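You operate a simulated robot arm through the tools that you are given. There is no shell and no other tool.

You run a simulated robot arm. Do the job below in one go: nothing can be reset, and whatever is moved stays where it is left.

Task
Stop the compressor and drain its tank to zero.
Fine: pump switch off, compressor isolator off and stop valve closed before the drain tap opens; watch the tank gauge, then close the tap. Where these are worked on the way, their far stop is far enough and under half their travel is too little: drain tap.

Only the result counts: the job must be done as asked and must still hold three seconds after the hand-in. Knocking over, shifting, dropping, spilling or breaking anything else fails it.

Robot
A 6-joint arm with a three-finger gripper, fixed in place. Base frame: the origin is on the floor under the middle of its stand, x ahead of it, y to its left, z up. Units: mm, rad, N and s.
It reaches about 1213 mm from its shoulder. Its first joint turns from -2.897 to 2.897 rad. Payload 4.89 kg.
The TCP is the grasp point between the finger pads, 30 mm short of the fingertips. In the tool frame z runs along the fingers and y along their closing line. The gripper opens to 164 mm; its body begins 125 mm behind the TCP.
Orientation is that of the tool frame in the base frame, as [roll, pitch, yaw] about the fixed x, y, z axes, in that order (R = Rz(yaw) Ry(pitch) Rx(roll)). With the fingers straight down and closing along the base's y, the tool's x points along the base's -x, its y along +y and its z along -z.

Tools
- The arm moves only by the tool play_rows. Its argument "increments" is text: rows parted by semicolons, each of 7 numbers parted by spaces: the turn, a rotation vector about the base's x, y, z in rad, then the shift along the base's x, y, z in cm, then the finger opening in cm, from 0 to 16.4. In form: wx wy wz tx ty tz fingers; .... A call has 1 to 20 rows; each row shifts and turns the commanded pose from where the row before left it. Each row takes 0.2 s and may step no farther than 50 mm and 0.15 rad from the row before; otherwise, or with a gripper value out of range, the whole call is refused. A pose out of reach is approached as far as the arm can. The call stops where the force on the tool passes 90 N (or 10 N more than at its start, if that is more) or the arm is blocked; 0.2 s more then pass. Each finger travels about 108 mm/s and halts on what it meets, pressing with about 38 N; the grip force reading is that of the motor and also rises with nothing between the fingers. The clock runs only during rows and for 0.2 s after the last one: add rows that do not move to give the fingers time. The reply holds the time, the measured pose of the TCP, the force on the tool along the base axes, the opening and the grip force, in the units named above and with some noise, with the torque about the TCP (base axes, N m) and any sound that the robot's microphone picked up.
- Cameras (640 x 400 px; columns grow to the right, rows downward): "scene" is fixed at [49.9, -501.2, 1924.4]; the picture's right is [0.43, -0.90, 0.00], its down [-0.53, -0.25, -0.81] and it looks along [0.74, 0.35, -0.58] (base axes); focal length 320 px, centre (320, 200). "wrist" rides on the gripper at [76, -2, -152] in the tool frame; the picture's right is [0.02, 1.00, 0.00], its down [-0.88, 0.02, -0.47] and it looks along [-0.47, 0.01, 0.88] (tool axes); focal length 247 px, centre (320, 200). There is no depth. A picture from a camera that has moved, and an enlarged one, comes with that camera's place and axes in the base frame and with its lens.
- capture(camera): a new picture of that camera. The clock stands still meanwhile.
- lift_body(by): moves the trunk up (or, below 0, down) by that many mm; the arm rides with it, the base frame stays. It gives what a move gives, with no picture.
- inspect(camera, box): a new picture of the part [left, top, right, bottom] of that camera's present view, enlarged. The clock stands still meanwhile.
- close_job(): hands the job in; it is judged then, once.

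Places have to be worked out from the pictures, the camera data and where the tool is seen. Open the gripper and draw the arm clear of the work before you hand the job in, unless the task says otherwise.

The tools are called after "Call:" as a command line: name --argument value ..., lists and objects as JSON in quotes. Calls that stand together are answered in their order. play_rows: Moves the arm, as the interface text tells. Its arguments: {"type":"object","properties":{"increments":{"type":"string"}},"required":["increments"]} The other tools are called the same way: lift_body (by) moves the trunk up or down; capture (camera) takes a picture; inspect (camera, box) takes an enlarged picture of a part of a camera's view; close_job () hands the job in.

At the start:

```text
t: 0.0
tool_pos: [657.0, 93.4, 1585.1]
ee_rot: [3.141, 0.0, -3.141]
force: [0.5, -0.3, -0.4]
torque: [0.01, 0.0, 0.03]
gripper_width: 164.1
grasp_force: 0.1
trunk travel left (down, up): [-300.0, 90.0]
```

scene: 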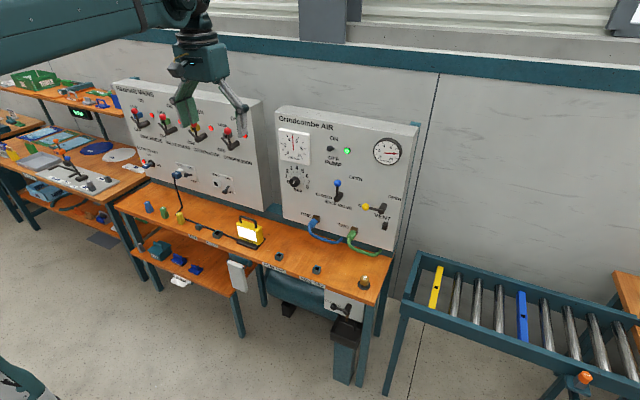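
wrist: 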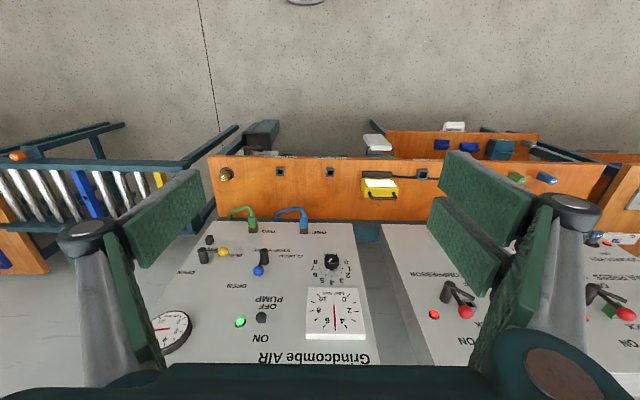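

I'll start by taking enlarged views of the panels to identify the switches, isolator, valve, gauges and drain tap.

Call:
inspect --camera "scene" --box '[260, 95, 430, 265]'

Call:
inspect --camera "scene" --box '[100, 70, 280, 210]'

Call:
inspect --camera "scene" --box '[230, 240, 410, 390]'

Call:
inspect --camera "wrist" --box '[140, 200, 400, 370]'

Call:
inspect --camera "wrist" --box '[380, 200, 640, 370]'

```text
2.35 times, centred on (345, 180) of scene
camera zoom: at [49.9, -501.2, 1924.4], right [0.43, -0.9, 0.0], down [-0.53, -0.25, -0.81], along [0.74, 0.35, -0.58], focal length 753 px, centre (261, 247)
```

zoom: 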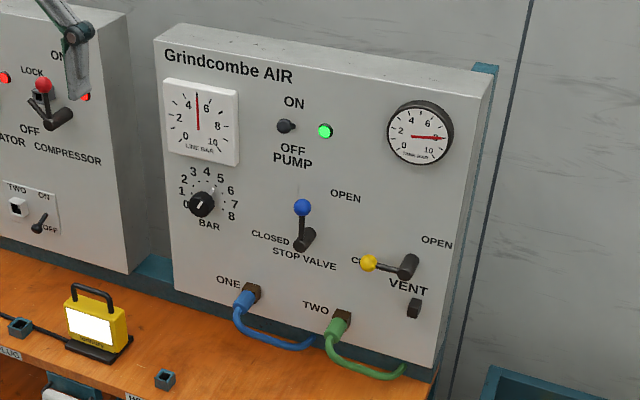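

```text
2.86 times, centred on (190, 140) of scene
camera zoom: at [49.9, -501.2, 1924.4], right [0.43, -0.9, 0.0], down [-0.53, -0.25, -0.81], along [0.74, 0.35, -0.58], focal length 914 px, centre (691, 371)
```

zoom: 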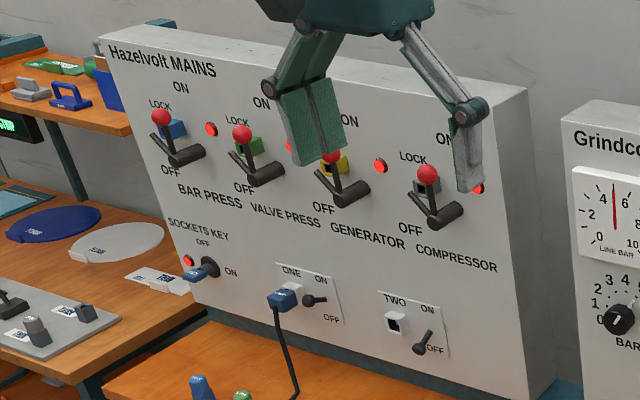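

```text
2.67 times, centred on (320, 315) of scene
camera zoom: at [49.9, -501.2, 1924.4], right [0.43, -0.9, 0.0], down [-0.53, -0.25, -0.81], along [0.74, 0.35, -0.58], focal length 853 px, centre (320, -107)
```

zoom: 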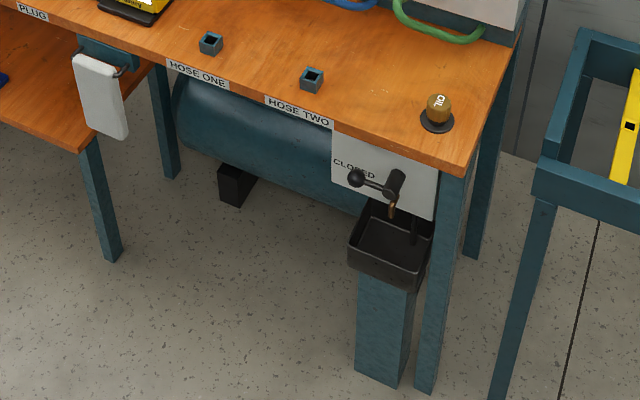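

```text
2.35 times, centred on (270, 285) of wrist
camera zoom: at [582.3, 90.8, 1737.2], right [-0.02, 1.0, 0.0], down [0.88, 0.02, 0.47], along [0.47, 0.01, -0.88], focal length 581 px, centre (438, 0)
```

zoom: 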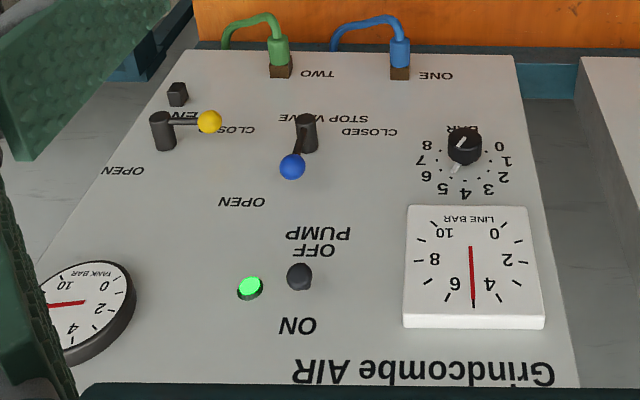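

```text
2.35 times, centred on (510, 285) of wrist
camera zoom: at [582.3, 90.8, 1737.2], right [-0.02, 1.0, 0.0], down [0.88, 0.02, 0.47], along [0.47, 0.01, -0.88], focal length 581 px, centre (-127, 0)
```

zoom: 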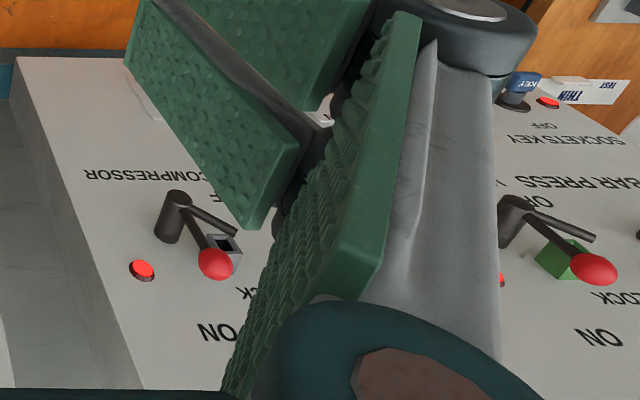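

The panels are vertical, facing the robot at about x≈1155. Pump toggle is near (1121,-42,1345), stop valve ball near (1111,-81,1198) and compressor isolator ball near (1104,461,1335). I'll first tilt the tool so the fingers point forward, staying well clear of the panels.

Call:
play_rows --increments "0 -0.1428 0 0 0 0 16.4;0 -0.1428 0 0 -1 0 16.4;0 -0.1428 0 0 -1 -1 16.4;0 -0.1428 0 0 -1 -1 16.4;0 -0.1428 0 1 -1 -2 16.4;0 -0.1428 0 1 -1 -2 16.4;0 -0.1428 0 1 -1 -2 16.4;0 -0.1428 0 1 -1 -2 16.4;0 -0.1428 0 1 -1 -2 16.4;0 -0.1428 0 1 -1 -2 16.4;0 -0.1428 0 1 -1 -2 16.4"

```text
t: 2.4
tool_pos: [723.5, -2.8, 1430.9]
ee_rot: [-3.122, 1.536, -3.119]
force: [-2.4, 0.8, 1.1]
torque: [-0.01, 0.02, -0.02]
gripper_width: 164.2
grasp_force: 0.1
out of reach, approached as far as the arm can: row 11
trunk travel left (down, up): [-300.0, 90.0]
```

Row 11 was slightly out of reach, probably a joint or fold limit. I'll check how the arm looks now.

Call:
capture --camera "scene"

Call:
capture --camera "wrist"

```text
taken
```

scene: 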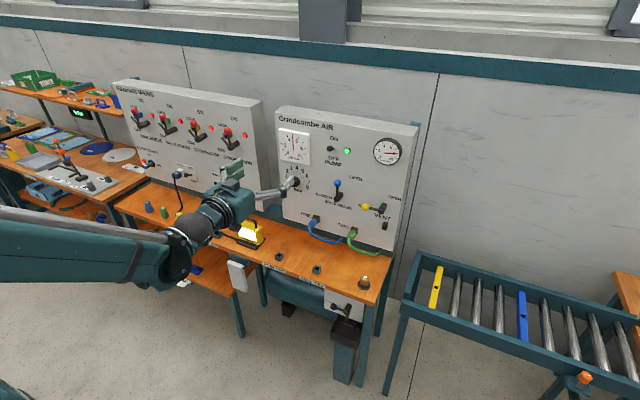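

```text
taken
camera wrist: at [570.0, -5.5, 1359.6], right [-0.01, 1.0, -0.02], down [-0.44, 0.02, 0.9], along [0.9, 0.02, 0.44], focal length 247 px, centre (320, 200)
```

wrist: 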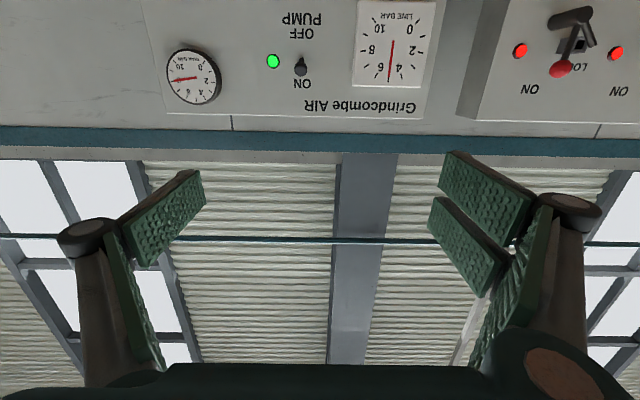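

The wrist is at a limit with the fingers level and this roll. I'll use about a 30° downward finger tilt instead, which also makes the wrist camera look nearly level at the panel, and move in front of the pump switch.

Call:
play_rows --increments "0 0.13 0 3.5 -0.8 -1 16.4;0 0.13 0 3.5 -0.8 -1 16.4;0 0.13 0 3.5 -0.8 -1 16.4;0 0.13 0 3.5 -0.8 -1 16.4;0 0 0 3.5 -0.8 -1 16.4;0 0 0 0 0 0 16.4"

Call:
capture --camera "wrist"

```text
t: 3.8
tool_pos: [899.4, -42.8, 1380.0]
ee_rot: [3.142, 1.049, 3.141]
force: [1.4, 0.0, -0.7]
torque: [0.0, 0.01, 0.04]
gripper_width: 163.9
grasp_force: 0.0
trunk travel left (down, up): [-300.0, 90.0]
```

```text
taken
camera wrist: at [731.7, -45.1, 1388.1], right [-0.01, 1.0, -0.02], down [0.03, 0.02, 1.0], along [1.0, 0.01, -0.03], focal length 247 px, centre (320, 200)
```

wrist: 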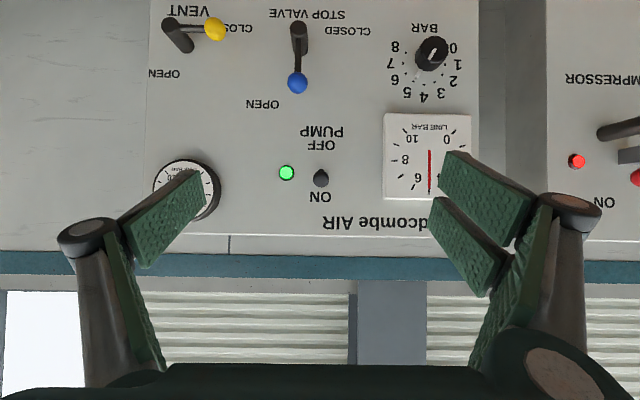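

The view is clear and level. I'll close the fingers to see the closed shape I'll use as a poker.

Call:
play_rows --increments "0 0 0 0 0 0 0;0 0 0 0 0 0 0;0 0 0 0 0 0 0;0 0 0 0 0 0 0;0 0 0 0 0 0 0;0 0 0 0 0 0 0"

Call:
capture --camera "wrist"

Call:
inspect --camera "scene" --box '[180, 80, 430, 260]'

```text
t: 5.2
tool_pos: [897.0, -43.7, 1380.2]
ee_rot: [3.141, 1.05, 3.141]
force: [-0.4, -0.3, -0.3]
torque: [-0.02, 0.01, 0.02]
gripper_width: 0.1
grasp_force: 38.0
trunk travel left (down, up): [-300.0, 90.0]
```

```text
taken
camera wrist: at [730.2, -44.7, 1388.9], right [-0.01, 1.0, -0.02], down [0.03, 0.02, 1.0], along [1.0, 0.01, -0.03], focal length 247 px, centre (320, 200)
```

wrist: 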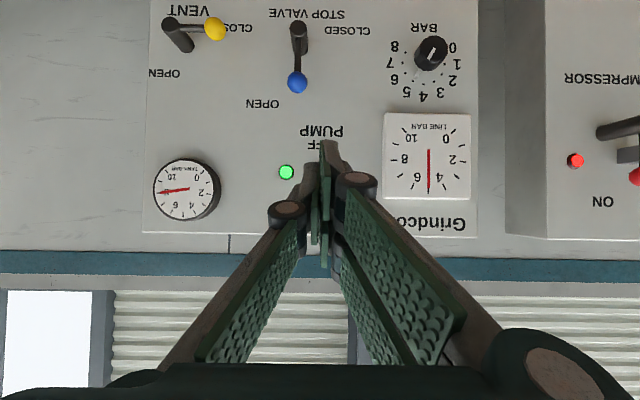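

```text
2.22 times, centred on (305, 170) of scene
camera zoom: at [49.9, -501.2, 1924.4], right [0.43, -0.9, 0.0], down [-0.53, -0.25, -0.81], along [0.74, 0.35, -0.58], focal length 711 px, centre (353, 267)
```

zoom: 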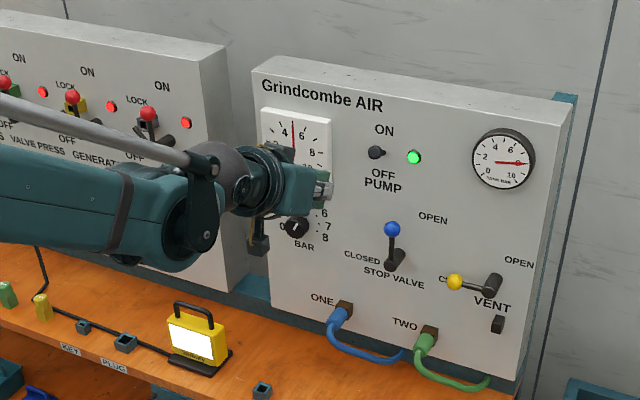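

Closed, the fingers form a thin blade in y, about 70 mm wide. For the toggle I'll steepen the fingers to about 60° down and approach above the toggle at z≈1420.

Call:
play_rows --increments "0 0.131 0 4 0 1 0;0 0.131 0 4 0 1 0;0 0.131 0 4 0 1 0;0 0.131 0 4 0 1 0;0 0 0 2 0.2 0 0;0 0 0 0 0 0 0"

Call:
capture --camera "wrist"

Call:
inspect --camera "scene" --box '[240, 80, 430, 220]'

```text
t: 6.6
tool_pos: [1079.9, -40.6, 1421.9]
ee_rot: [3.141, 0.525, -3.142]
force: [1.2, -0.8, -1.4]
torque: [-0.02, 0.03, 0.03]
gripper_width: 0.2
grasp_force: 37.8
trunk travel left (down, up): [-300.0, 90.0]
```

```text
taken
camera wrist: at [938.2, -43.1, 1513.7], right [-0.02, 1.0, -0.01], down [0.53, 0.02, 0.85], along [0.85, 0.01, -0.53], focal length 247 px, centre (320, 200)
```

wrist: 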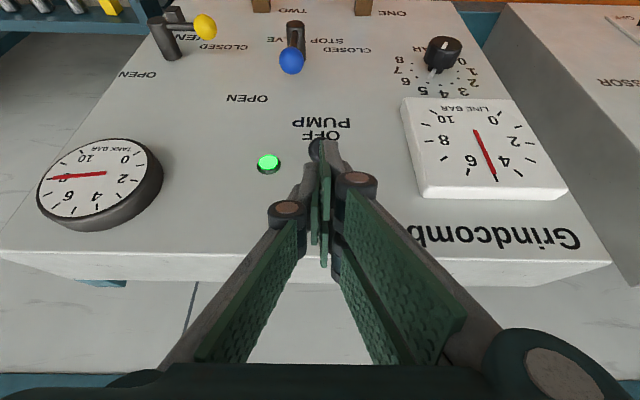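

```text
2.86 times, centred on (335, 150) of scene
camera zoom: at [49.9, -501.2, 1924.4], right [0.43, -0.9, 0.0], down [-0.53, -0.25, -0.81], along [0.74, 0.35, -0.58], focal length 914 px, centre (277, 343)
```

zoom: 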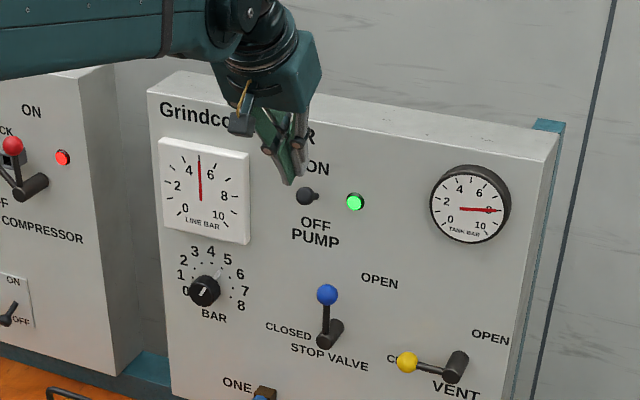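

Blade tip is just above and in front of the toggle, aligned in y. I'll ease 17 mm forward, then descend in small steps onto the toggle.

Call:
play_rows --increments "0 0 0 0.9 0 0 0;0 0 0 0.8 0 0 0;0 0 0 0 0 -1 0;0 0 0 0 0 -1 0;0 0 0 0 0 -1 0;0 0 0 0 0 -1 0;0 0 0 0 0 -1 0;0 0 0 0 0 0 0"

Call:
inspect --camera "scene" --box '[270, 100, 410, 200]'

Call:
inspect --camera "wrist" --box '[200, 60, 440, 260]'

```text
t: 8.4
tool_pos: [1094.7, -40.6, 1372.1]
ee_rot: [3.141, 0.527, 3.14]
force: [-13.5, -1.6, 9.4]
torque: [0.0, 0.03, -0.08]
gripper_width: 6.3
grasp_force: 45.5
trunk travel left (down, up): [-300.0, 90.0]
```

```text
4.00 times, centred on (340, 150) of scene
camera zoom: at [49.9, -501.2, 1924.4], right [0.43, -0.9, 0.0], down [-0.53, -0.25, -0.81], along [0.74, 0.35, -0.58], focal length 1279 px, centre (240, 400)
```

zoom: 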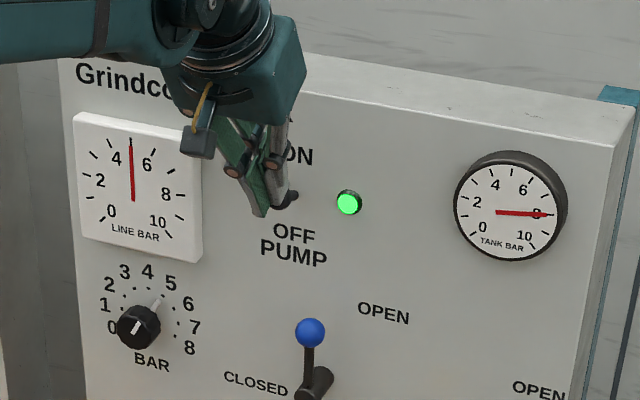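

```text
2.00 times, centred on (320, 160) of wrist
camera zoom: at [953.3, -42.0, 1465.8], right [-0.02, 1.0, -0.01], down [0.52, 0.02, 0.85], along [0.85, 0.01, -0.52], focal length 494 px, centre (320, 280)
```

zoom: 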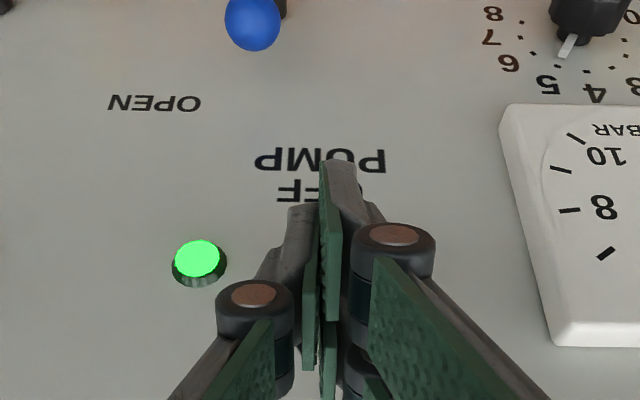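

The toggle is wedging between the finger pads (opening 6.3 mm). I'll lift off, shift +y by 7 mm so that the single middle finger alone bears on the toggle, go 9 mm nearer the panel, and press again.

Call:
play_rows --increments "0 0 0 -0.5 0 1.5 0;0 0 0 0 0 1.5 0;0 0 0 0.7 0.4 0.5 0;0 0 0 0.7 0.3 0 0;0 0 0 0 0 -1 0;0 0 0 0 0 -1 0;0 0 0 0 0 -0.7 0;0 0 0 0 0 0 0"

Call:
inspect --camera "scene" --box '[270, 100, 410, 200]'

Call:
inspect --camera "wrist" --box '[200, 60, 440, 260]'

```text
t: 10.2
tool_pos: [1103.5, -32.3, 1379.3]
ee_rot: [3.14, 0.526, 3.141]
force: [-7.0, -1.6, 6.6]
torque: [-0.05, 0.11, -0.07]
gripper_width: 0.2
grasp_force: 44.9
trunk travel left (down, up): [-300.0, 90.0]
```

```text
4.00 times, centred on (340, 150) of scene
camera zoom: at [49.9, -501.2, 1924.4], right [0.43, -0.9, 0.0], down [-0.53, -0.25, -0.81], along [0.74, 0.35, -0.58], focal length 1279 px, centre (240, 400)
```

zoom: 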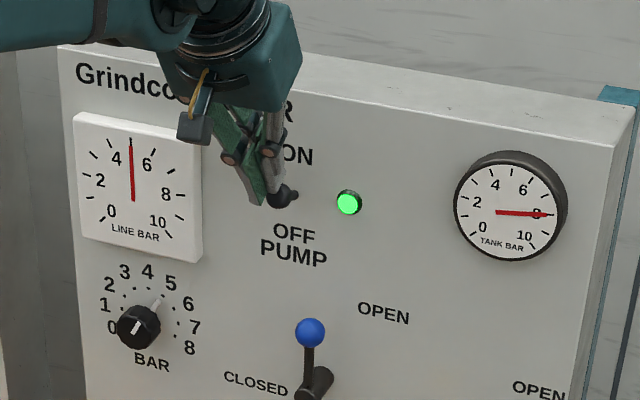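

```text
2.00 times, centred on (320, 160) of wrist
camera zoom: at [963.7, -33.5, 1472.5], right [-0.02, 1.0, -0.01], down [0.52, 0.02, 0.85], along [0.85, 0.01, -0.52], focal length 494 px, centre (320, 280)
```

zoom: 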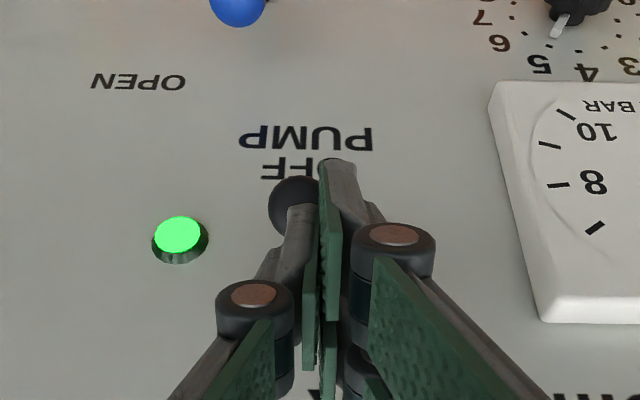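

The single finger now bears squarely on the knob with the gripper staying shut. I'll press down further in small steps.

Call:
play_rows --increments "0 0 0 0 0 -0.8 0;0 0 0 0 0 -0.8 0;0 0 0 0 0 -0.8 0;0 0 0 0 0 -0.8 0;0 0 0 0 0 0 0"

Call:
inspect --camera "scene" --box '[270, 100, 410, 200]'

Call:
inspect --camera "wrist" --box '[200, 60, 440, 260]'

```text
t: 11.4
tool_pos: [1106.1, -33.5, 1347.8]
ee_rot: [-3.141, 0.528, 3.14]
force: [-0.2, 0.8, 0.0]
torque: [0.02, -0.02, 0.02]
gripper_width: 0.2
grasp_force: 44.3
trunk travel left (down, up): [-300.0, 90.0]
```

```text
4.00 times, centred on (340, 150) of scene
camera zoom: at [49.9, -501.2, 1924.4], right [0.43, -0.9, 0.0], down [-0.53, -0.25, -0.81], along [0.74, 0.35, -0.58], focal length 1279 px, centre (240, 400)
```

zoom: 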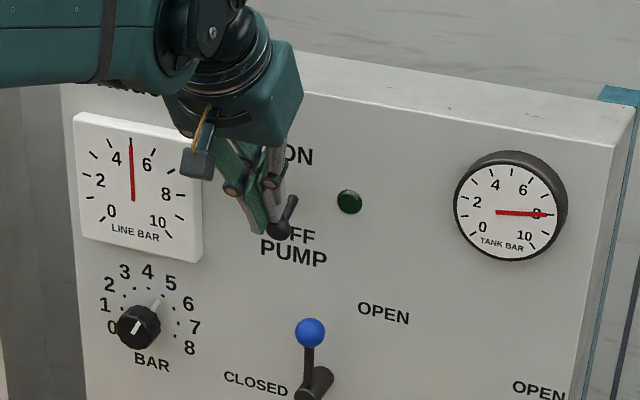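

```text
2.00 times, centred on (320, 160) of wrist
camera zoom: at [964.7, -35.1, 1439.8], right [-0.02, 1.0, -0.01], down [0.52, 0.02, 0.85], along [0.85, 0.01, -0.52], focal length 494 px, centre (320, 280)
```

zoom: 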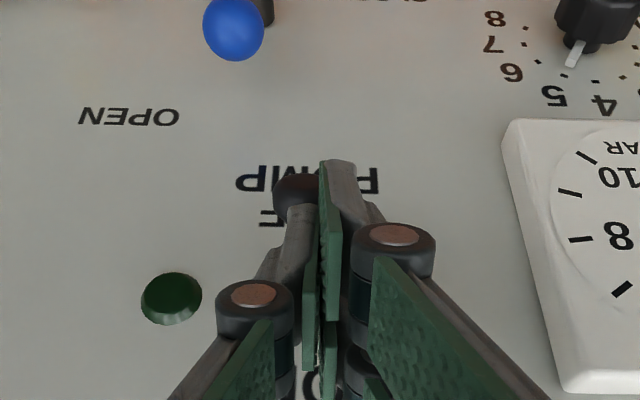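

The pump lamp went dark and the toggle is down: pump off. I'll back away up and out, then travel left to look closely at the compressor isolator with the fingers open.

Call:
play_rows --increments "0 0 0 0 0 2 0;0 0 0 -1 0 2 0;0 0 0 -4 0 1 0;0 0 0 -4 0 0 0;0 0 0 -4 0 0 0;0 0 0 -4 2 0 0;0 -0.131 0 -4 4 0 0;0 -0.131 0 0 4.5 0 0;0 -0.131 0 0 4.5 0 0;0 -0.131 0 0 4.5 0 0;0 0 0 0 4.5 0 0;0 0 0 0 4.5 0 0;0 0 0 0 4.5 0 0;0 0 0 0 4.5 0 0;0 0 0 0 4.5 0 0;0 0 0 0 3 0 0;0 0 0 0 0 0 0"

Call:
capture --camera "wrist"

Call:
inspect --camera "scene" --box '[260, 95, 430, 265]'

```text
refused: row 7 steps farther than a row can; nothing moved
```

```text
taken
camera wrist: at [964.7, -35.1, 1439.8], right [-0.02, 1.0, -0.01], down [0.52, 0.02, 0.85], along [0.85, 0.01, -0.52], focal length 247 px, centre (320, 200)
```

wrist: 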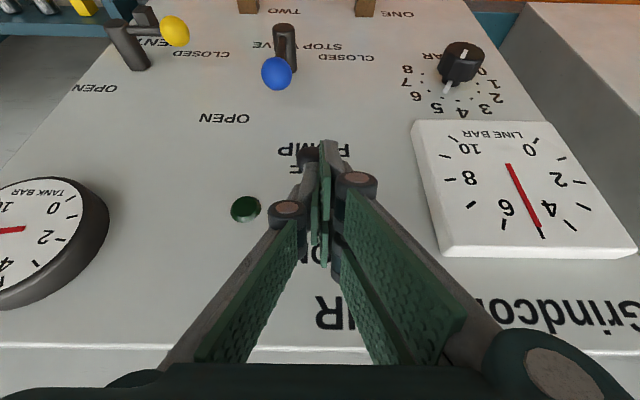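

```text
2.35 times, centred on (345, 180) of scene
camera zoom: at [49.9, -501.2, 1924.4], right [0.43, -0.9, 0.0], down [-0.53, -0.25, -0.81], along [0.74, 0.35, -0.58], focal length 753 px, centre (261, 247)
```

zoom: 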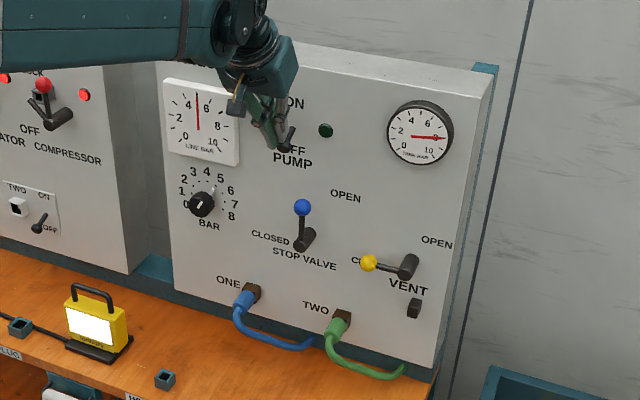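

One row was too long, so the whole call was refused. I'll repeat the same withdrawal with that row shortened.

Call:
play_rows --increments "0 0 0 0 0 2 0;0 0 0 -1 0 2 0;0 0 0 -4 0 1 0;0 0 0 -4 0 0 0;0 0 0 -4 0 0 0;0 0 0 -4 2 0 0;0 -0.131 0 -3 3.5 0 0;0 -0.131 0 0 4.5 0 0;0 -0.131 0 0 4.5 0 0;0 -0.131 0 0 4.5 0 0;0 0 0 0 4.5 0 0;0 0 0 0 4.5 0 0;0 0 0 0 4.5 0 0;0 0 0 0 4.5 0 0;0 0 0 0 4.5 0 0;0 0 0 0 3 0 0;0 0 0 0 0 0 0"

Call:
capture --camera "wrist"

Call:
inspect --camera "scene" --box '[260, 95, 430, 265]'

```text
t: 15.0
tool_pos: [904.9, 413.4, 1397.8]
ee_rot: [-3.139, 1.051, -3.14]
force: [-0.3, 1.9, 1.0]
torque: [-0.07, -0.02, -0.11]
gripper_width: 0.1
grasp_force: 45.1
trunk travel left (down, up): [-300.0, 90.0]
```

```text
taken
camera wrist: at [736.5, 411.8, 1407.2], right [-0.01, 1.0, -0.02], down [0.03, 0.02, 1.0], along [1.0, 0.01, -0.03], focal length 247 px, centre (320, 200)
```

wrist: 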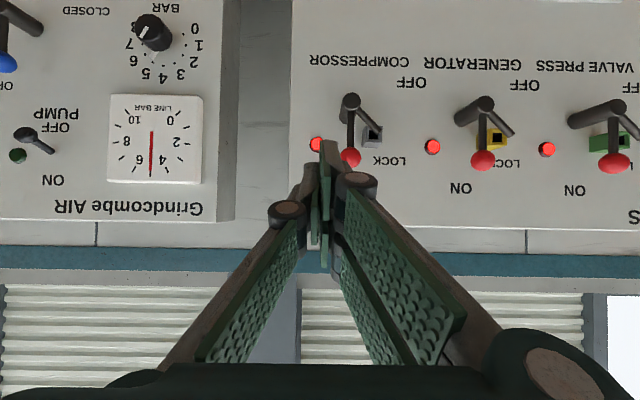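

```text
2.35 times, centred on (345, 180) of scene
camera zoom: at [49.9, -501.2, 1924.4], right [0.43, -0.9, 0.0], down [-0.53, -0.25, -0.81], along [0.74, 0.35, -0.58], focal length 753 px, centre (261, 247)
```

zoom: 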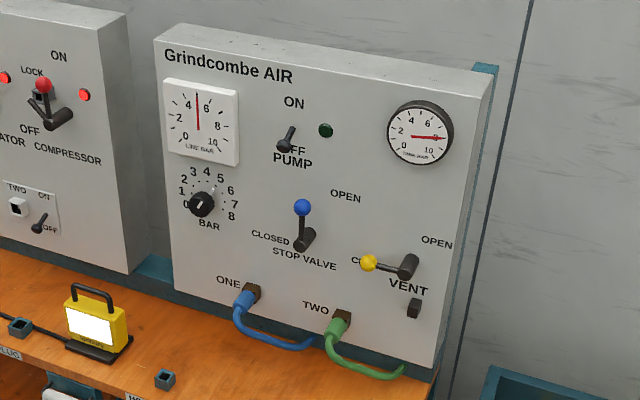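

Pump toggle stays at OFF. Now I'll zoom in on the compressor isolator.

Call:
inspect --camera "wrist" --box '[290, 40, 450, 200]'

Call:
inspect --camera "scene" --box '[180, 95, 270, 185]'

```text
2.50 times, centred on (370, 120) of wrist
camera zoom: at [736.5, 411.8, 1407.2], right [-0.01, 1.0, -0.02], down [0.03, 0.02, 1.0], along [1.0, 0.01, -0.03], focal length 617 px, centre (195, 400)
```

zoom: 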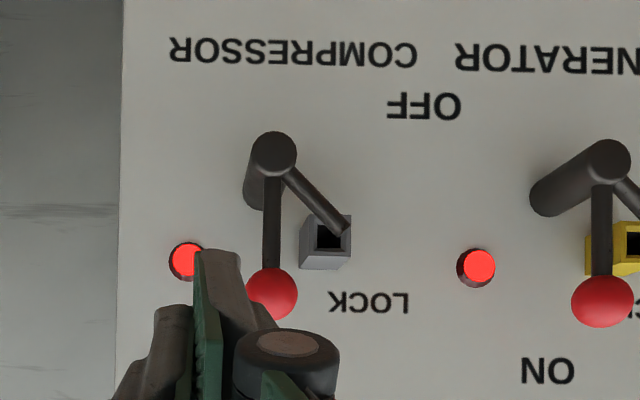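

```text
4.44 times, centred on (225, 140) of scene
camera zoom: at [49.9, -501.2, 1924.4], right [0.43, -0.9, 0.0], down [-0.53, -0.25, -0.81], along [0.74, 0.35, -0.58], focal length 1422 px, centre (742, 467)
```

zoom: 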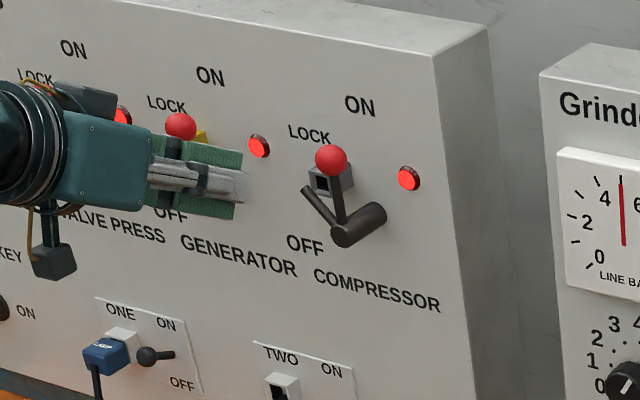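

Isolator geometry: hub axis near (y=459, z=1251), ball near (1102,459,1335), so the lever points up and should swing toward +y (OFF). I'll zoom more to judge how far the lock socket protrudes.

Call:
inspect --camera "wrist" --box '[330, 80, 400, 150]'

Call:
inspect --camera "scene" --box '[210, 115, 250, 155]'

```text
5.71 times, centred on (365, 115) of wrist
camera zoom: at [736.5, 411.8, 1407.2], right [-0.01, 1.0, -0.02], down [0.03, 0.02, 1.0], along [1.0, 0.01, -0.03], focal length 1411 px, centre (63, 686)
```

zoom: 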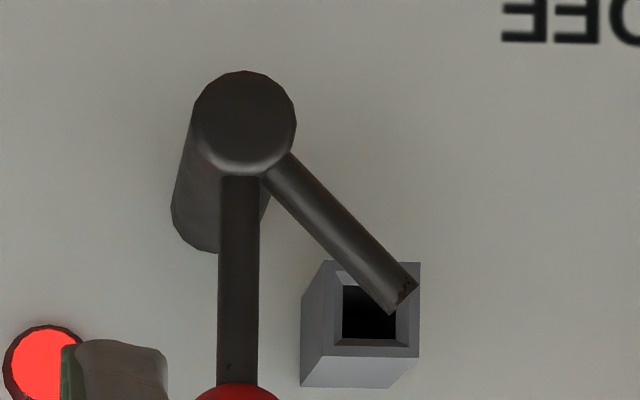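

```text
10.00 times, centred on (230, 135) of scene
camera zoom: at [49.9, -501.2, 1924.4], right [0.43, -0.9, 0.0], down [-0.53, -0.25, -0.81], along [0.74, 0.35, -0.58], focal length 3198 px, centre (1220, 850)
```

zoom: 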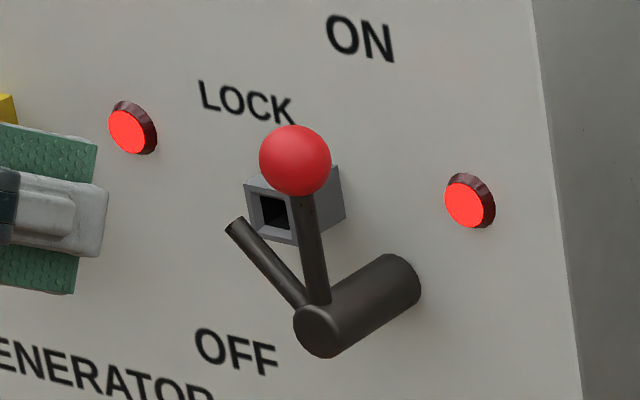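

The lock socket's face is at x≈1125 and the lever rod lies at x≈1100, so a level blade with its tip at x≈1113 clears everything. I'll level the fingers and drop to z≈1310 on the right side of the lever, still standing off.

Call:
play_rows --increments "0 -0.13 0 1.2 0 -2.2 0;0 -0.13 0 1.2 0 -2.2 0;0 -0.13 0 1.2 0 -2.2 0;0 -0.13 0 1.2 0 -2.2 0;0 0 0 0 0 0 0"

Call:
capture --camera "wrist"

Call:
capture --camera "scene"

```text
t: 16.2
tool_pos: [954.3, 413.0, 1306.9]
ee_rot: [1.434, 1.571, 1.432]
force: [0.7, 0.5, -0.8]
torque: [-0.01, -0.14, -0.09]
gripper_width: 0.0
grasp_force: 45.1
trunk travel left (down, up): [-300.0, 90.0]
```

```text
taken
camera wrist: at [804.2, 410.2, 1230.3], right [0.0, 1.0, -0.02], down [-0.47, 0.02, 0.88], along [0.88, 0.01, 0.47], focal length 247 px, centre (320, 200)
```

wrist: 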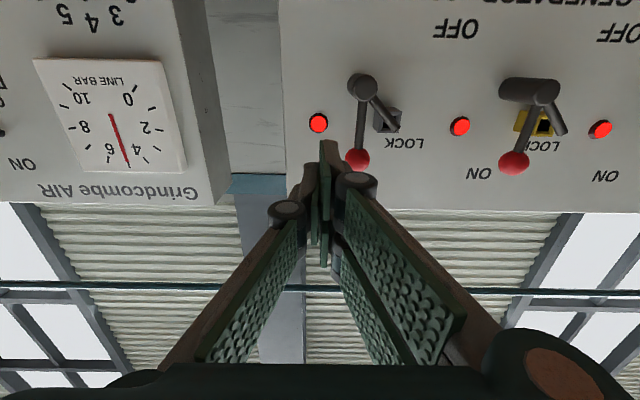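

```text
taken
```

scene: 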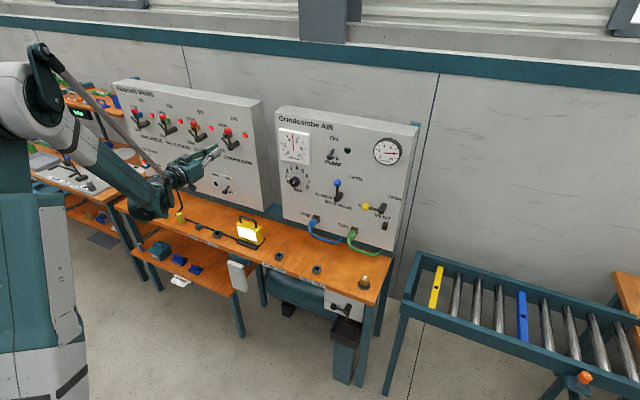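

Fingers are now level at (954,413,1307). I'll advance to x≈1083 beside the lever, then check.

Call:
play_rows --increments "0 0 0 4 0 0 0;0 0 0 4 0 0 0;0 0 0 3 0 0 0;0 0 0 1.8 0 0 0;0 0 0 0 0 0 0"

Call:
inspect --camera "wrist" --box '[240, 0, 480, 200]'

Call:
inspect --camera "scene" --box '[170, 100, 270, 200]'

```text
t: 17.4
tool_pos: [1081.8, 412.2, 1310.1]
ee_rot: [-3.062, 1.57, -3.064]
force: [0.4, 0.6, -0.2]
torque: [0.01, 0.03, -0.01]
gripper_width: 0.1
grasp_force: 45.2
trunk travel left (down, up): [-300.0, 90.0]
```

```text
2.00 times, centred on (360, 100) of wrist
camera zoom: at [931.4, 410.5, 1233.2], right [0.0, 1.0, -0.02], down [-0.47, 0.02, 0.88], along [0.88, 0.01, 0.47], focal length 494 px, centre (240, 400)
```

zoom: 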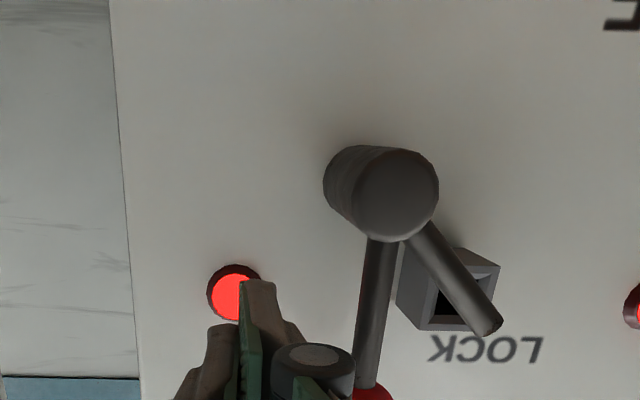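

```text
4.00 times, centred on (220, 150) of scene
camera zoom: at [49.9, -501.2, 1924.4], right [0.43, -0.9, 0.0], down [-0.53, -0.25, -0.81], along [0.74, 0.35, -0.58], focal length 1279 px, centre (720, 400)
```

zoom: 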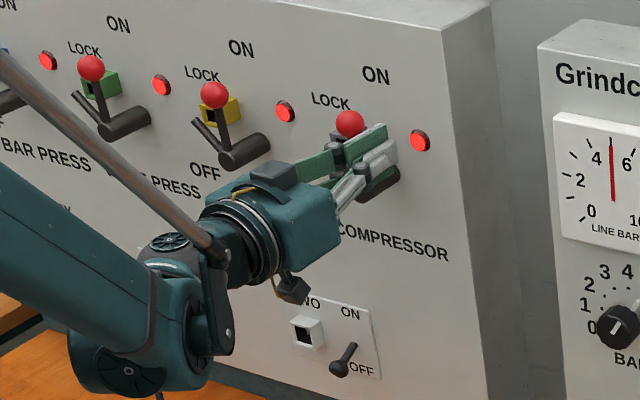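

The blade is beside the lever with clearance. I'll push toward +y and follow the lever's arc (rolling with it) for the first ~35°, then check.

Call:
play_rows --increments "0 0 0 0 0.9 0 0;0 0 0 0 0.95 0 0;-0.12 0 0 0 0.73 0.29 0;-0.12 0 0 0 0.75 0.21 0;-0.12 0 0 0 0.78 0.11 0;-0.12 0 0 0 0.78 0.02 0;-0.12 0 0 0 0.78 -0.08 0;0 0 0 0 0 0 0"

Call:
inspect --camera "wrist" --box '[200, 0, 480, 220]'

Call:
inspect --camera "scene" --box '[170, 100, 270, 200]'

```text
t: 19.2
tool_pos: [1081.3, 468.6, 1313.9]
ee_rot: [-1.571, 0.968, -1.572]
force: [0.0, 0.4, 0.2]
torque: [0.0, -0.02, -0.01]
gripper_width: 0.0
grasp_force: 45.2
trunk travel left (down, up): [-300.0, 90.0]
```

```text
1.82 times, centred on (340, 110) of wrist
camera zoom: at [930.8, 423.8, 1251.5], right [0.0, 0.81, -0.58], down [-0.47, 0.51, 0.72], along [0.88, 0.28, 0.38], focal length 449 px, centre (284, 364)
```

zoom: 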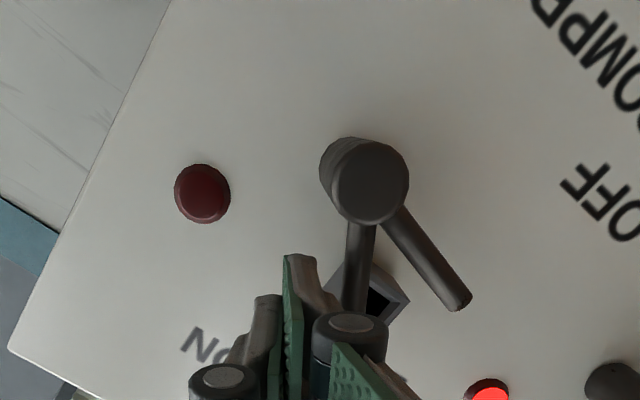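

```text
4.00 times, centred on (220, 150) of scene
camera zoom: at [49.9, -501.2, 1924.4], right [0.43, -0.9, 0.0], down [-0.53, -0.25, -0.81], along [0.74, 0.35, -0.58], focal length 1279 px, centre (720, 400)
```

zoom: 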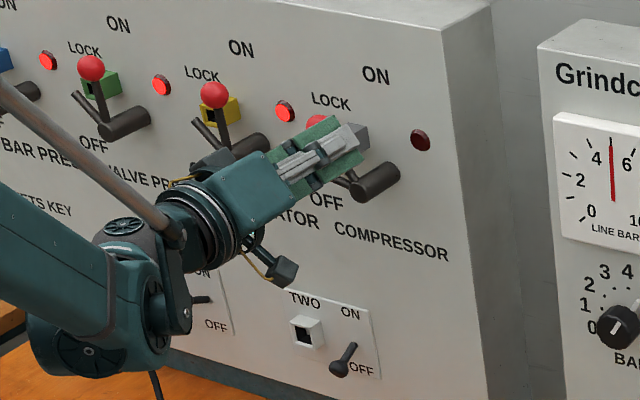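

The lever follows cleanly and its lamp is already dark. I'll keep following the arc toward the OFF stop.

Call:
play_rows --increments "-0.12 0 0 0 0.77 -0.17 0;-0.12 0 0 0 0.73 -0.26 0;-0.12 0 0 0 0.71 -0.34 0;-0.12 0 0 0 0.65 -0.43 0;-0.12 0 0 0 0.60 -0.50 0;-0.12 0 0 0 0.54 -0.57 0;-0.12 0 0 0 0.46 -0.64 0;0 0 0 0 0 0 0"

Call:
inspect --camera "wrist" --box '[200, 0, 480, 220]'

Call:
inspect --camera "scene" --box '[170, 100, 270, 200]'

```text
t: 21.0
tool_pos: [1081.7, 513.6, 1285.6]
ee_rot: [-1.57, 0.128, -1.57]
force: [-0.2, 0.5, -0.7]
torque: [-0.03, 0.01, -0.02]
gripper_width: 0.1
grasp_force: 45.0
trunk travel left (down, up): [-300.0, 90.0]
```

```text
1.82 times, centred on (340, 110) of wrist
camera zoom: at [930.8, 436.6, 1276.9], right [0.0, 0.11, -0.99], down [-0.47, 0.88, 0.09], along [0.88, 0.47, 0.05], focal length 449 px, centre (284, 364)
```

zoom: 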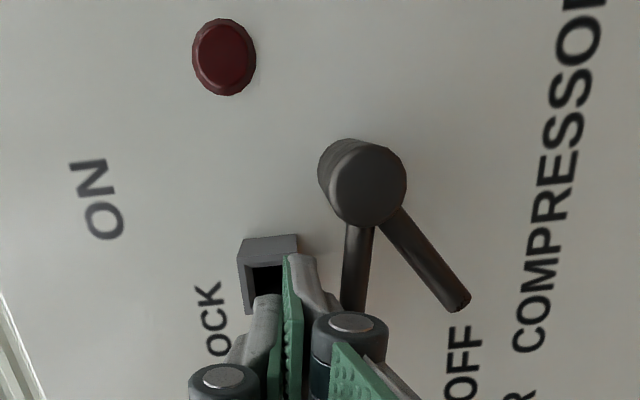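

```text
4.00 times, centred on (220, 150) of scene
camera zoom: at [49.9, -501.2, 1924.4], right [0.43, -0.9, 0.0], down [-0.53, -0.25, -0.81], along [0.74, 0.35, -0.58], focal length 1279 px, centre (720, 400)
```

zoom: 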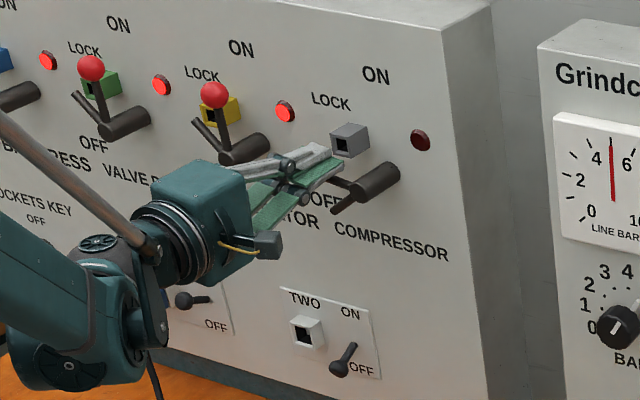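

About 82° turned with no resistance yet. I'll continue a little further in small steps to feel for the stop.

Call:
play_rows --increments "-0.06 0 0 0 0.20 -0.34 0;-0.06 0 0 0 0.19 -0.34 0;0 0 0 0 0 0 0"

Call:
inspect --camera "scene" --box '[170, 100, 270, 200]'

```text
t: 21.8
tool_pos: [1081.9, 517.7, 1279.0]
ee_rot: [-1.571, 0.009, -1.571]
force: [0.5, -0.2, -0.3]
torque: [0.01, 0.01, -0.05]
gripper_width: 0.0
grasp_force: 45.0
trunk travel left (down, up): [-300.0, 90.0]
```

```text
4.00 times, centred on (220, 150) of scene
camera zoom: at [49.9, -501.2, 1924.4], right [0.43, -0.9, 0.0], down [-0.53, -0.25, -0.81], along [0.74, 0.35, -0.58], focal length 1279 px, centre (720, 400)
```

zoom: 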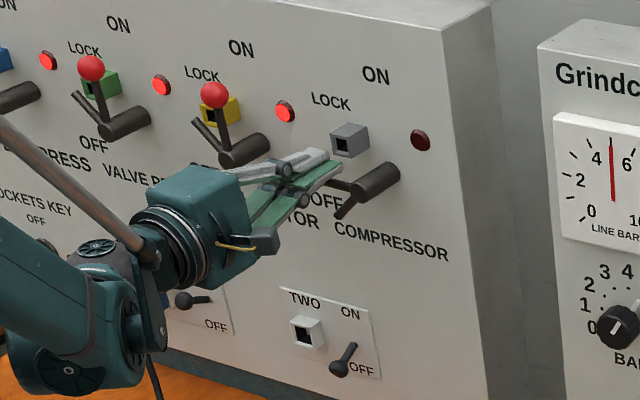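

Still no resistance at about 90°. I'll check from the wrist camera whether the lever is still against the blade.

Call:
capture --camera "wrist"

Call:
inspect --camera "wrist" --box '[260, 60, 440, 240]'

```text
taken
camera wrist: at [931.2, 440.5, 1279.6], right [0.0, -0.01, -1.0], down [-0.47, 0.88, -0.01], along [0.88, 0.47, -0.01], focal length 247 px, centre (320, 200)
```

wrist: 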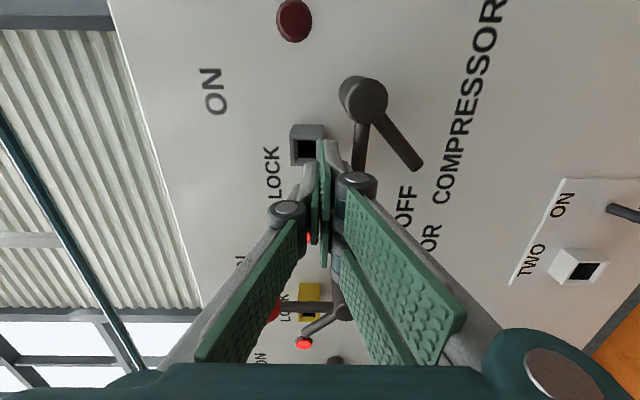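

```text
2.22 times, centred on (350, 150) of wrist
camera zoom: at [931.2, 440.5, 1279.6], right [0.0, -0.01, -1.0], down [-0.47, 0.88, -0.01], along [0.88, 0.47, -0.01], focal length 549 px, centre (253, 311)
```

zoom: 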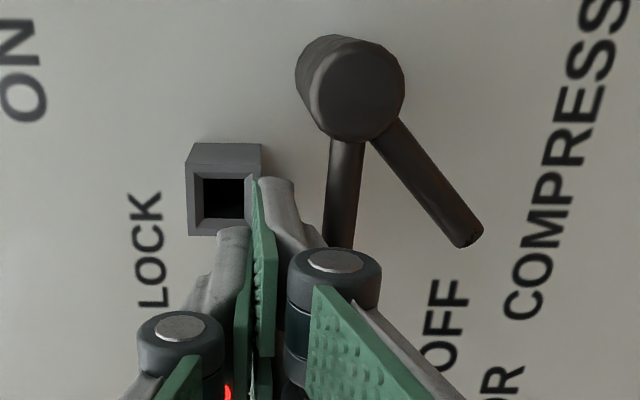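

The lever lies level, at 90° toward OFF. I'll press a bit further to confirm whether it is on its stop.

Call:
play_rows --increments "-0.06 0 0 0 0.15 -0.36 0;0 0 0 0 0 0 0"

Call:
inspect --camera "wrist" --box '[260, 60, 440, 240]'

```text
t: 22.4
tool_pos: [1080.9, 518.0, 1277.2]
ee_rot: [-1.57, -0.049, -1.57]
force: [4.8, 2.3, 24.0]
torque: [0.68, -0.55, -0.04]
gripper_width: 0.0
grasp_force: 44.6
trunk travel left (down, up): [-300.0, 90.0]
```

```text
2.22 times, centred on (350, 150) of wrist
camera zoom: at [931.2, 441.8, 1282.2], right [0.0, -0.07, -1.0], down [-0.47, 0.88, -0.06], along [0.88, 0.47, -0.03], focal length 549 px, centre (253, 311)
```

zoom: 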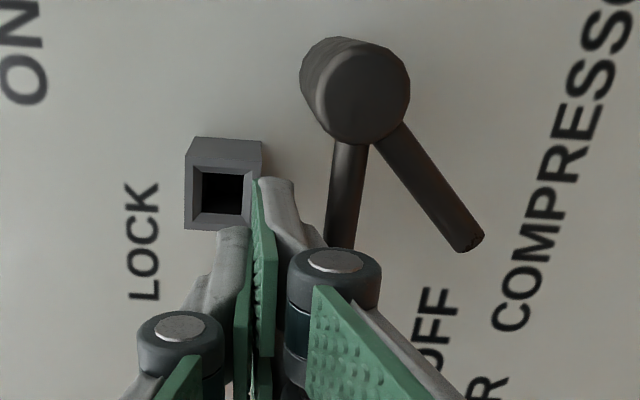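

24 N reaction: the isolator is on its OFF stop. I'll lift off slightly, back straight out, then unroll while travelling right toward the stop valve.

Call:
play_rows --increments "0 0 0 0 0 0.8 0;0 0 0 0 0 0.7 0;0 0 0 -4 0 0 0;0 0 0 -4 0 0 0;0 0 0 -4 0 0 0;0 0 0 -3 -1 0 0;0.135 0 0 0 -4.6 0 0;0.135 0 0 0 -4.6 0 0;0.135 0 0 0 -4.6 0 0;0.135 0 0 0 -4.6 0 0;0.135 0 0 0 -4.6 0 0;0.135 0 0 0 -4.6 0 0;0.135 0 0 0 -4.6 0 0;0.135 0 0 0 -4.6 0 0;0.135 0 0 0 -4.6 0 0;0.135 0 0 0 -4.6 0 0;0.135 0 0 0 -4.6 0 0;0.135 0 0 0 -4.6 0 0;0 0 0 0 -4.6 0 0;0 0 0 0 0 0 0"

Call:
capture --camera "wrist"

Call:
capture --camera "scene"

```text
t: 26.6
tool_pos: [931.6, -91.4, 1290.2]
ee_rot: [-1.82, 1.569, -1.819]
force: [1.0, -1.1, 0.5]
torque: [0.01, -0.01, 0.1]
gripper_width: 0.2
grasp_force: 44.8
trunk travel left (down, up): [-300.0, 90.0]
```

```text
taken
camera wrist: at [780.5, -93.2, 1213.6], right [0.0, 1.0, -0.02], down [-0.47, 0.02, 0.88], along [0.88, 0.01, 0.47], focal length 247 px, centre (320, 200)
```

wrist: 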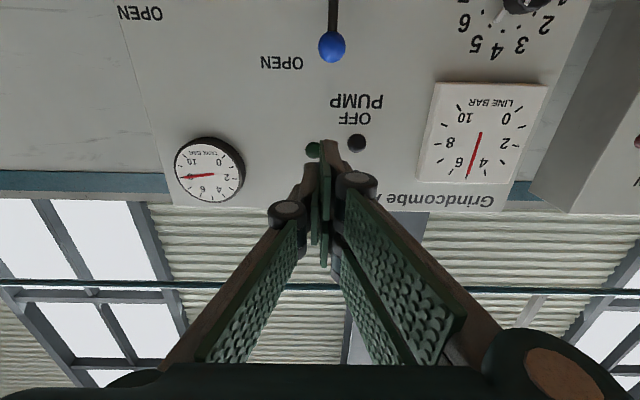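

```text
taken
```

scene: 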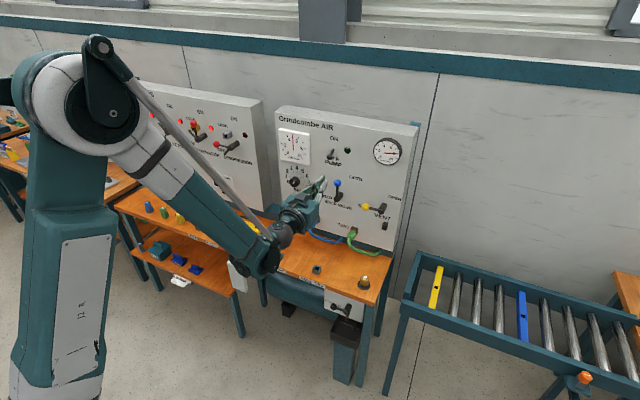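

Isolator stays OFF (lever left). I'll drop to z≈1172 on the right side of the stop valve, still standing off, and refine its position.

Call:
play_rows --increments "0 0 0 0 -1 -3 0;0 0 0 0 -1 -3 0;0 0 0 0 -1 -3 0;0 0 0 0 -0.8 -2.8 0;0 0 0 0 0 0 0"

Call:
capture --camera "wrist"

Call:
inspect --camera "scene" --box '[300, 155, 400, 255]'

Call:
inspect --camera "scene" --box '[110, 80, 260, 200]'

```text
t: 27.8
tool_pos: [931.8, -127.7, 1171.8]
ee_rot: [-1.844, 1.568, -1.844]
force: [-0.8, -0.1, -0.8]
torque: [-0.01, -0.05, 0.01]
gripper_width: 0.0
grasp_force: 45.3
trunk travel left (down, up): [-300.0, 90.0]
```

```text
taken
camera wrist: at [781.3, -129.8, 1095.3], right [0.0, 1.0, -0.02], down [-0.47, 0.02, 0.88], along [0.88, 0.01, 0.47], focal length 247 px, centre (320, 200)
```

wrist: 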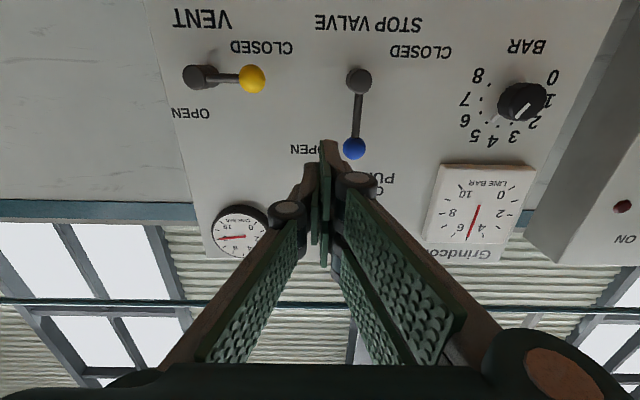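

```text
4.00 times, centred on (350, 205) of scene
camera zoom: at [49.9, -501.2, 1924.4], right [0.43, -0.9, 0.0], down [-0.53, -0.25, -0.81], along [0.74, 0.35, -0.58], focal length 1279 px, centre (200, 180)
```

zoom: 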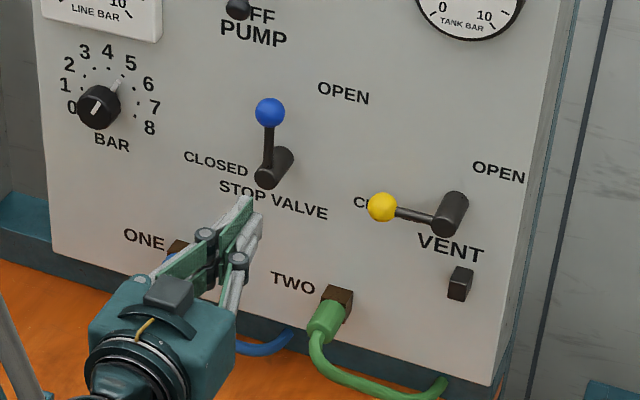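

```text
3.33 times, centred on (185, 140) of scene
camera zoom: at [49.9, -501.2, 1924.4], right [0.43, -0.9, 0.0], down [-0.53, -0.25, -0.81], along [0.74, 0.35, -0.58], focal length 1066 px, centre (770, 400)
```

zoom: 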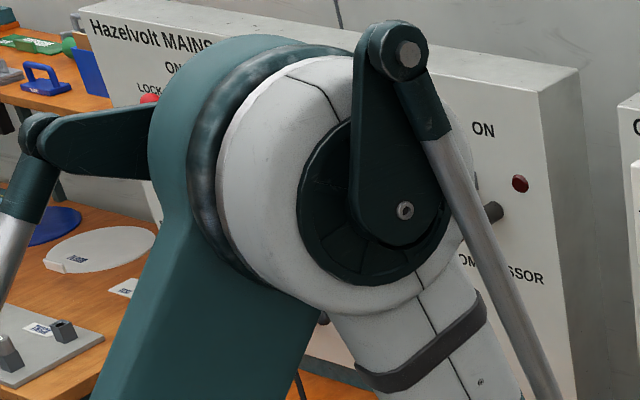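

Stop valve ball is near (1108,-82,1198), hub z≈1114, same lever type, with the vent ball safely ~60 mm to the right and lower. I'll advance the blade to x≈1086 beside it.

Call:
play_rows --increments "0 0 0 4 0 0 0;0 0 0 4 0 0 0;0 0 0 4 0 0 0;0 0 0 3.4 0 0.1 0;0 0 0 0 0 0 0"

Call:
inspect --camera "wrist" --box '[200, 0, 480, 220]'

Call:
inspect --camera "scene" --box '[300, 155, 400, 255]'

```text
t: 29.0
tool_pos: [1086.8, -128.1, 1173.0]
ee_rot: [-1.782, 1.568, -1.782]
force: [0.3, 0.1, -0.1]
torque: [0.01, -0.03, -0.02]
gripper_width: 0.0
grasp_force: 45.0
trunk travel left (down, up): [-300.0, 90.0]
```

```text
1.82 times, centred on (340, 110) of wrist
camera zoom: at [935.9, -130.4, 1096.7], right [0.0, 1.0, -0.02], down [-0.47, 0.02, 0.88], along [0.88, 0.01, 0.47], focal length 449 px, centre (284, 364)
```

zoom: 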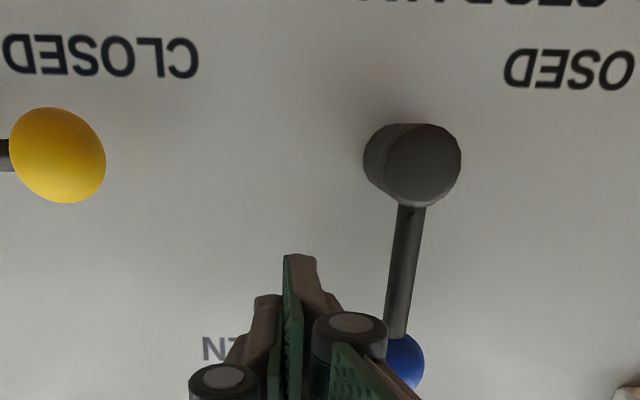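

```text
4.00 times, centred on (350, 205) of scene
camera zoom: at [49.9, -501.2, 1924.4], right [0.43, -0.9, 0.0], down [-0.53, -0.25, -0.81], along [0.74, 0.35, -0.58], focal length 1279 px, centre (200, 180)
```

zoom: 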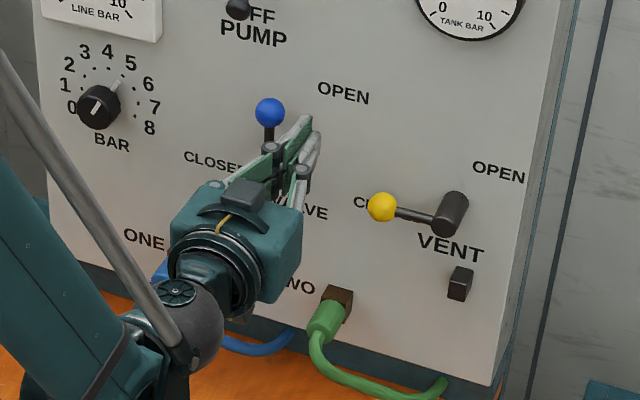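

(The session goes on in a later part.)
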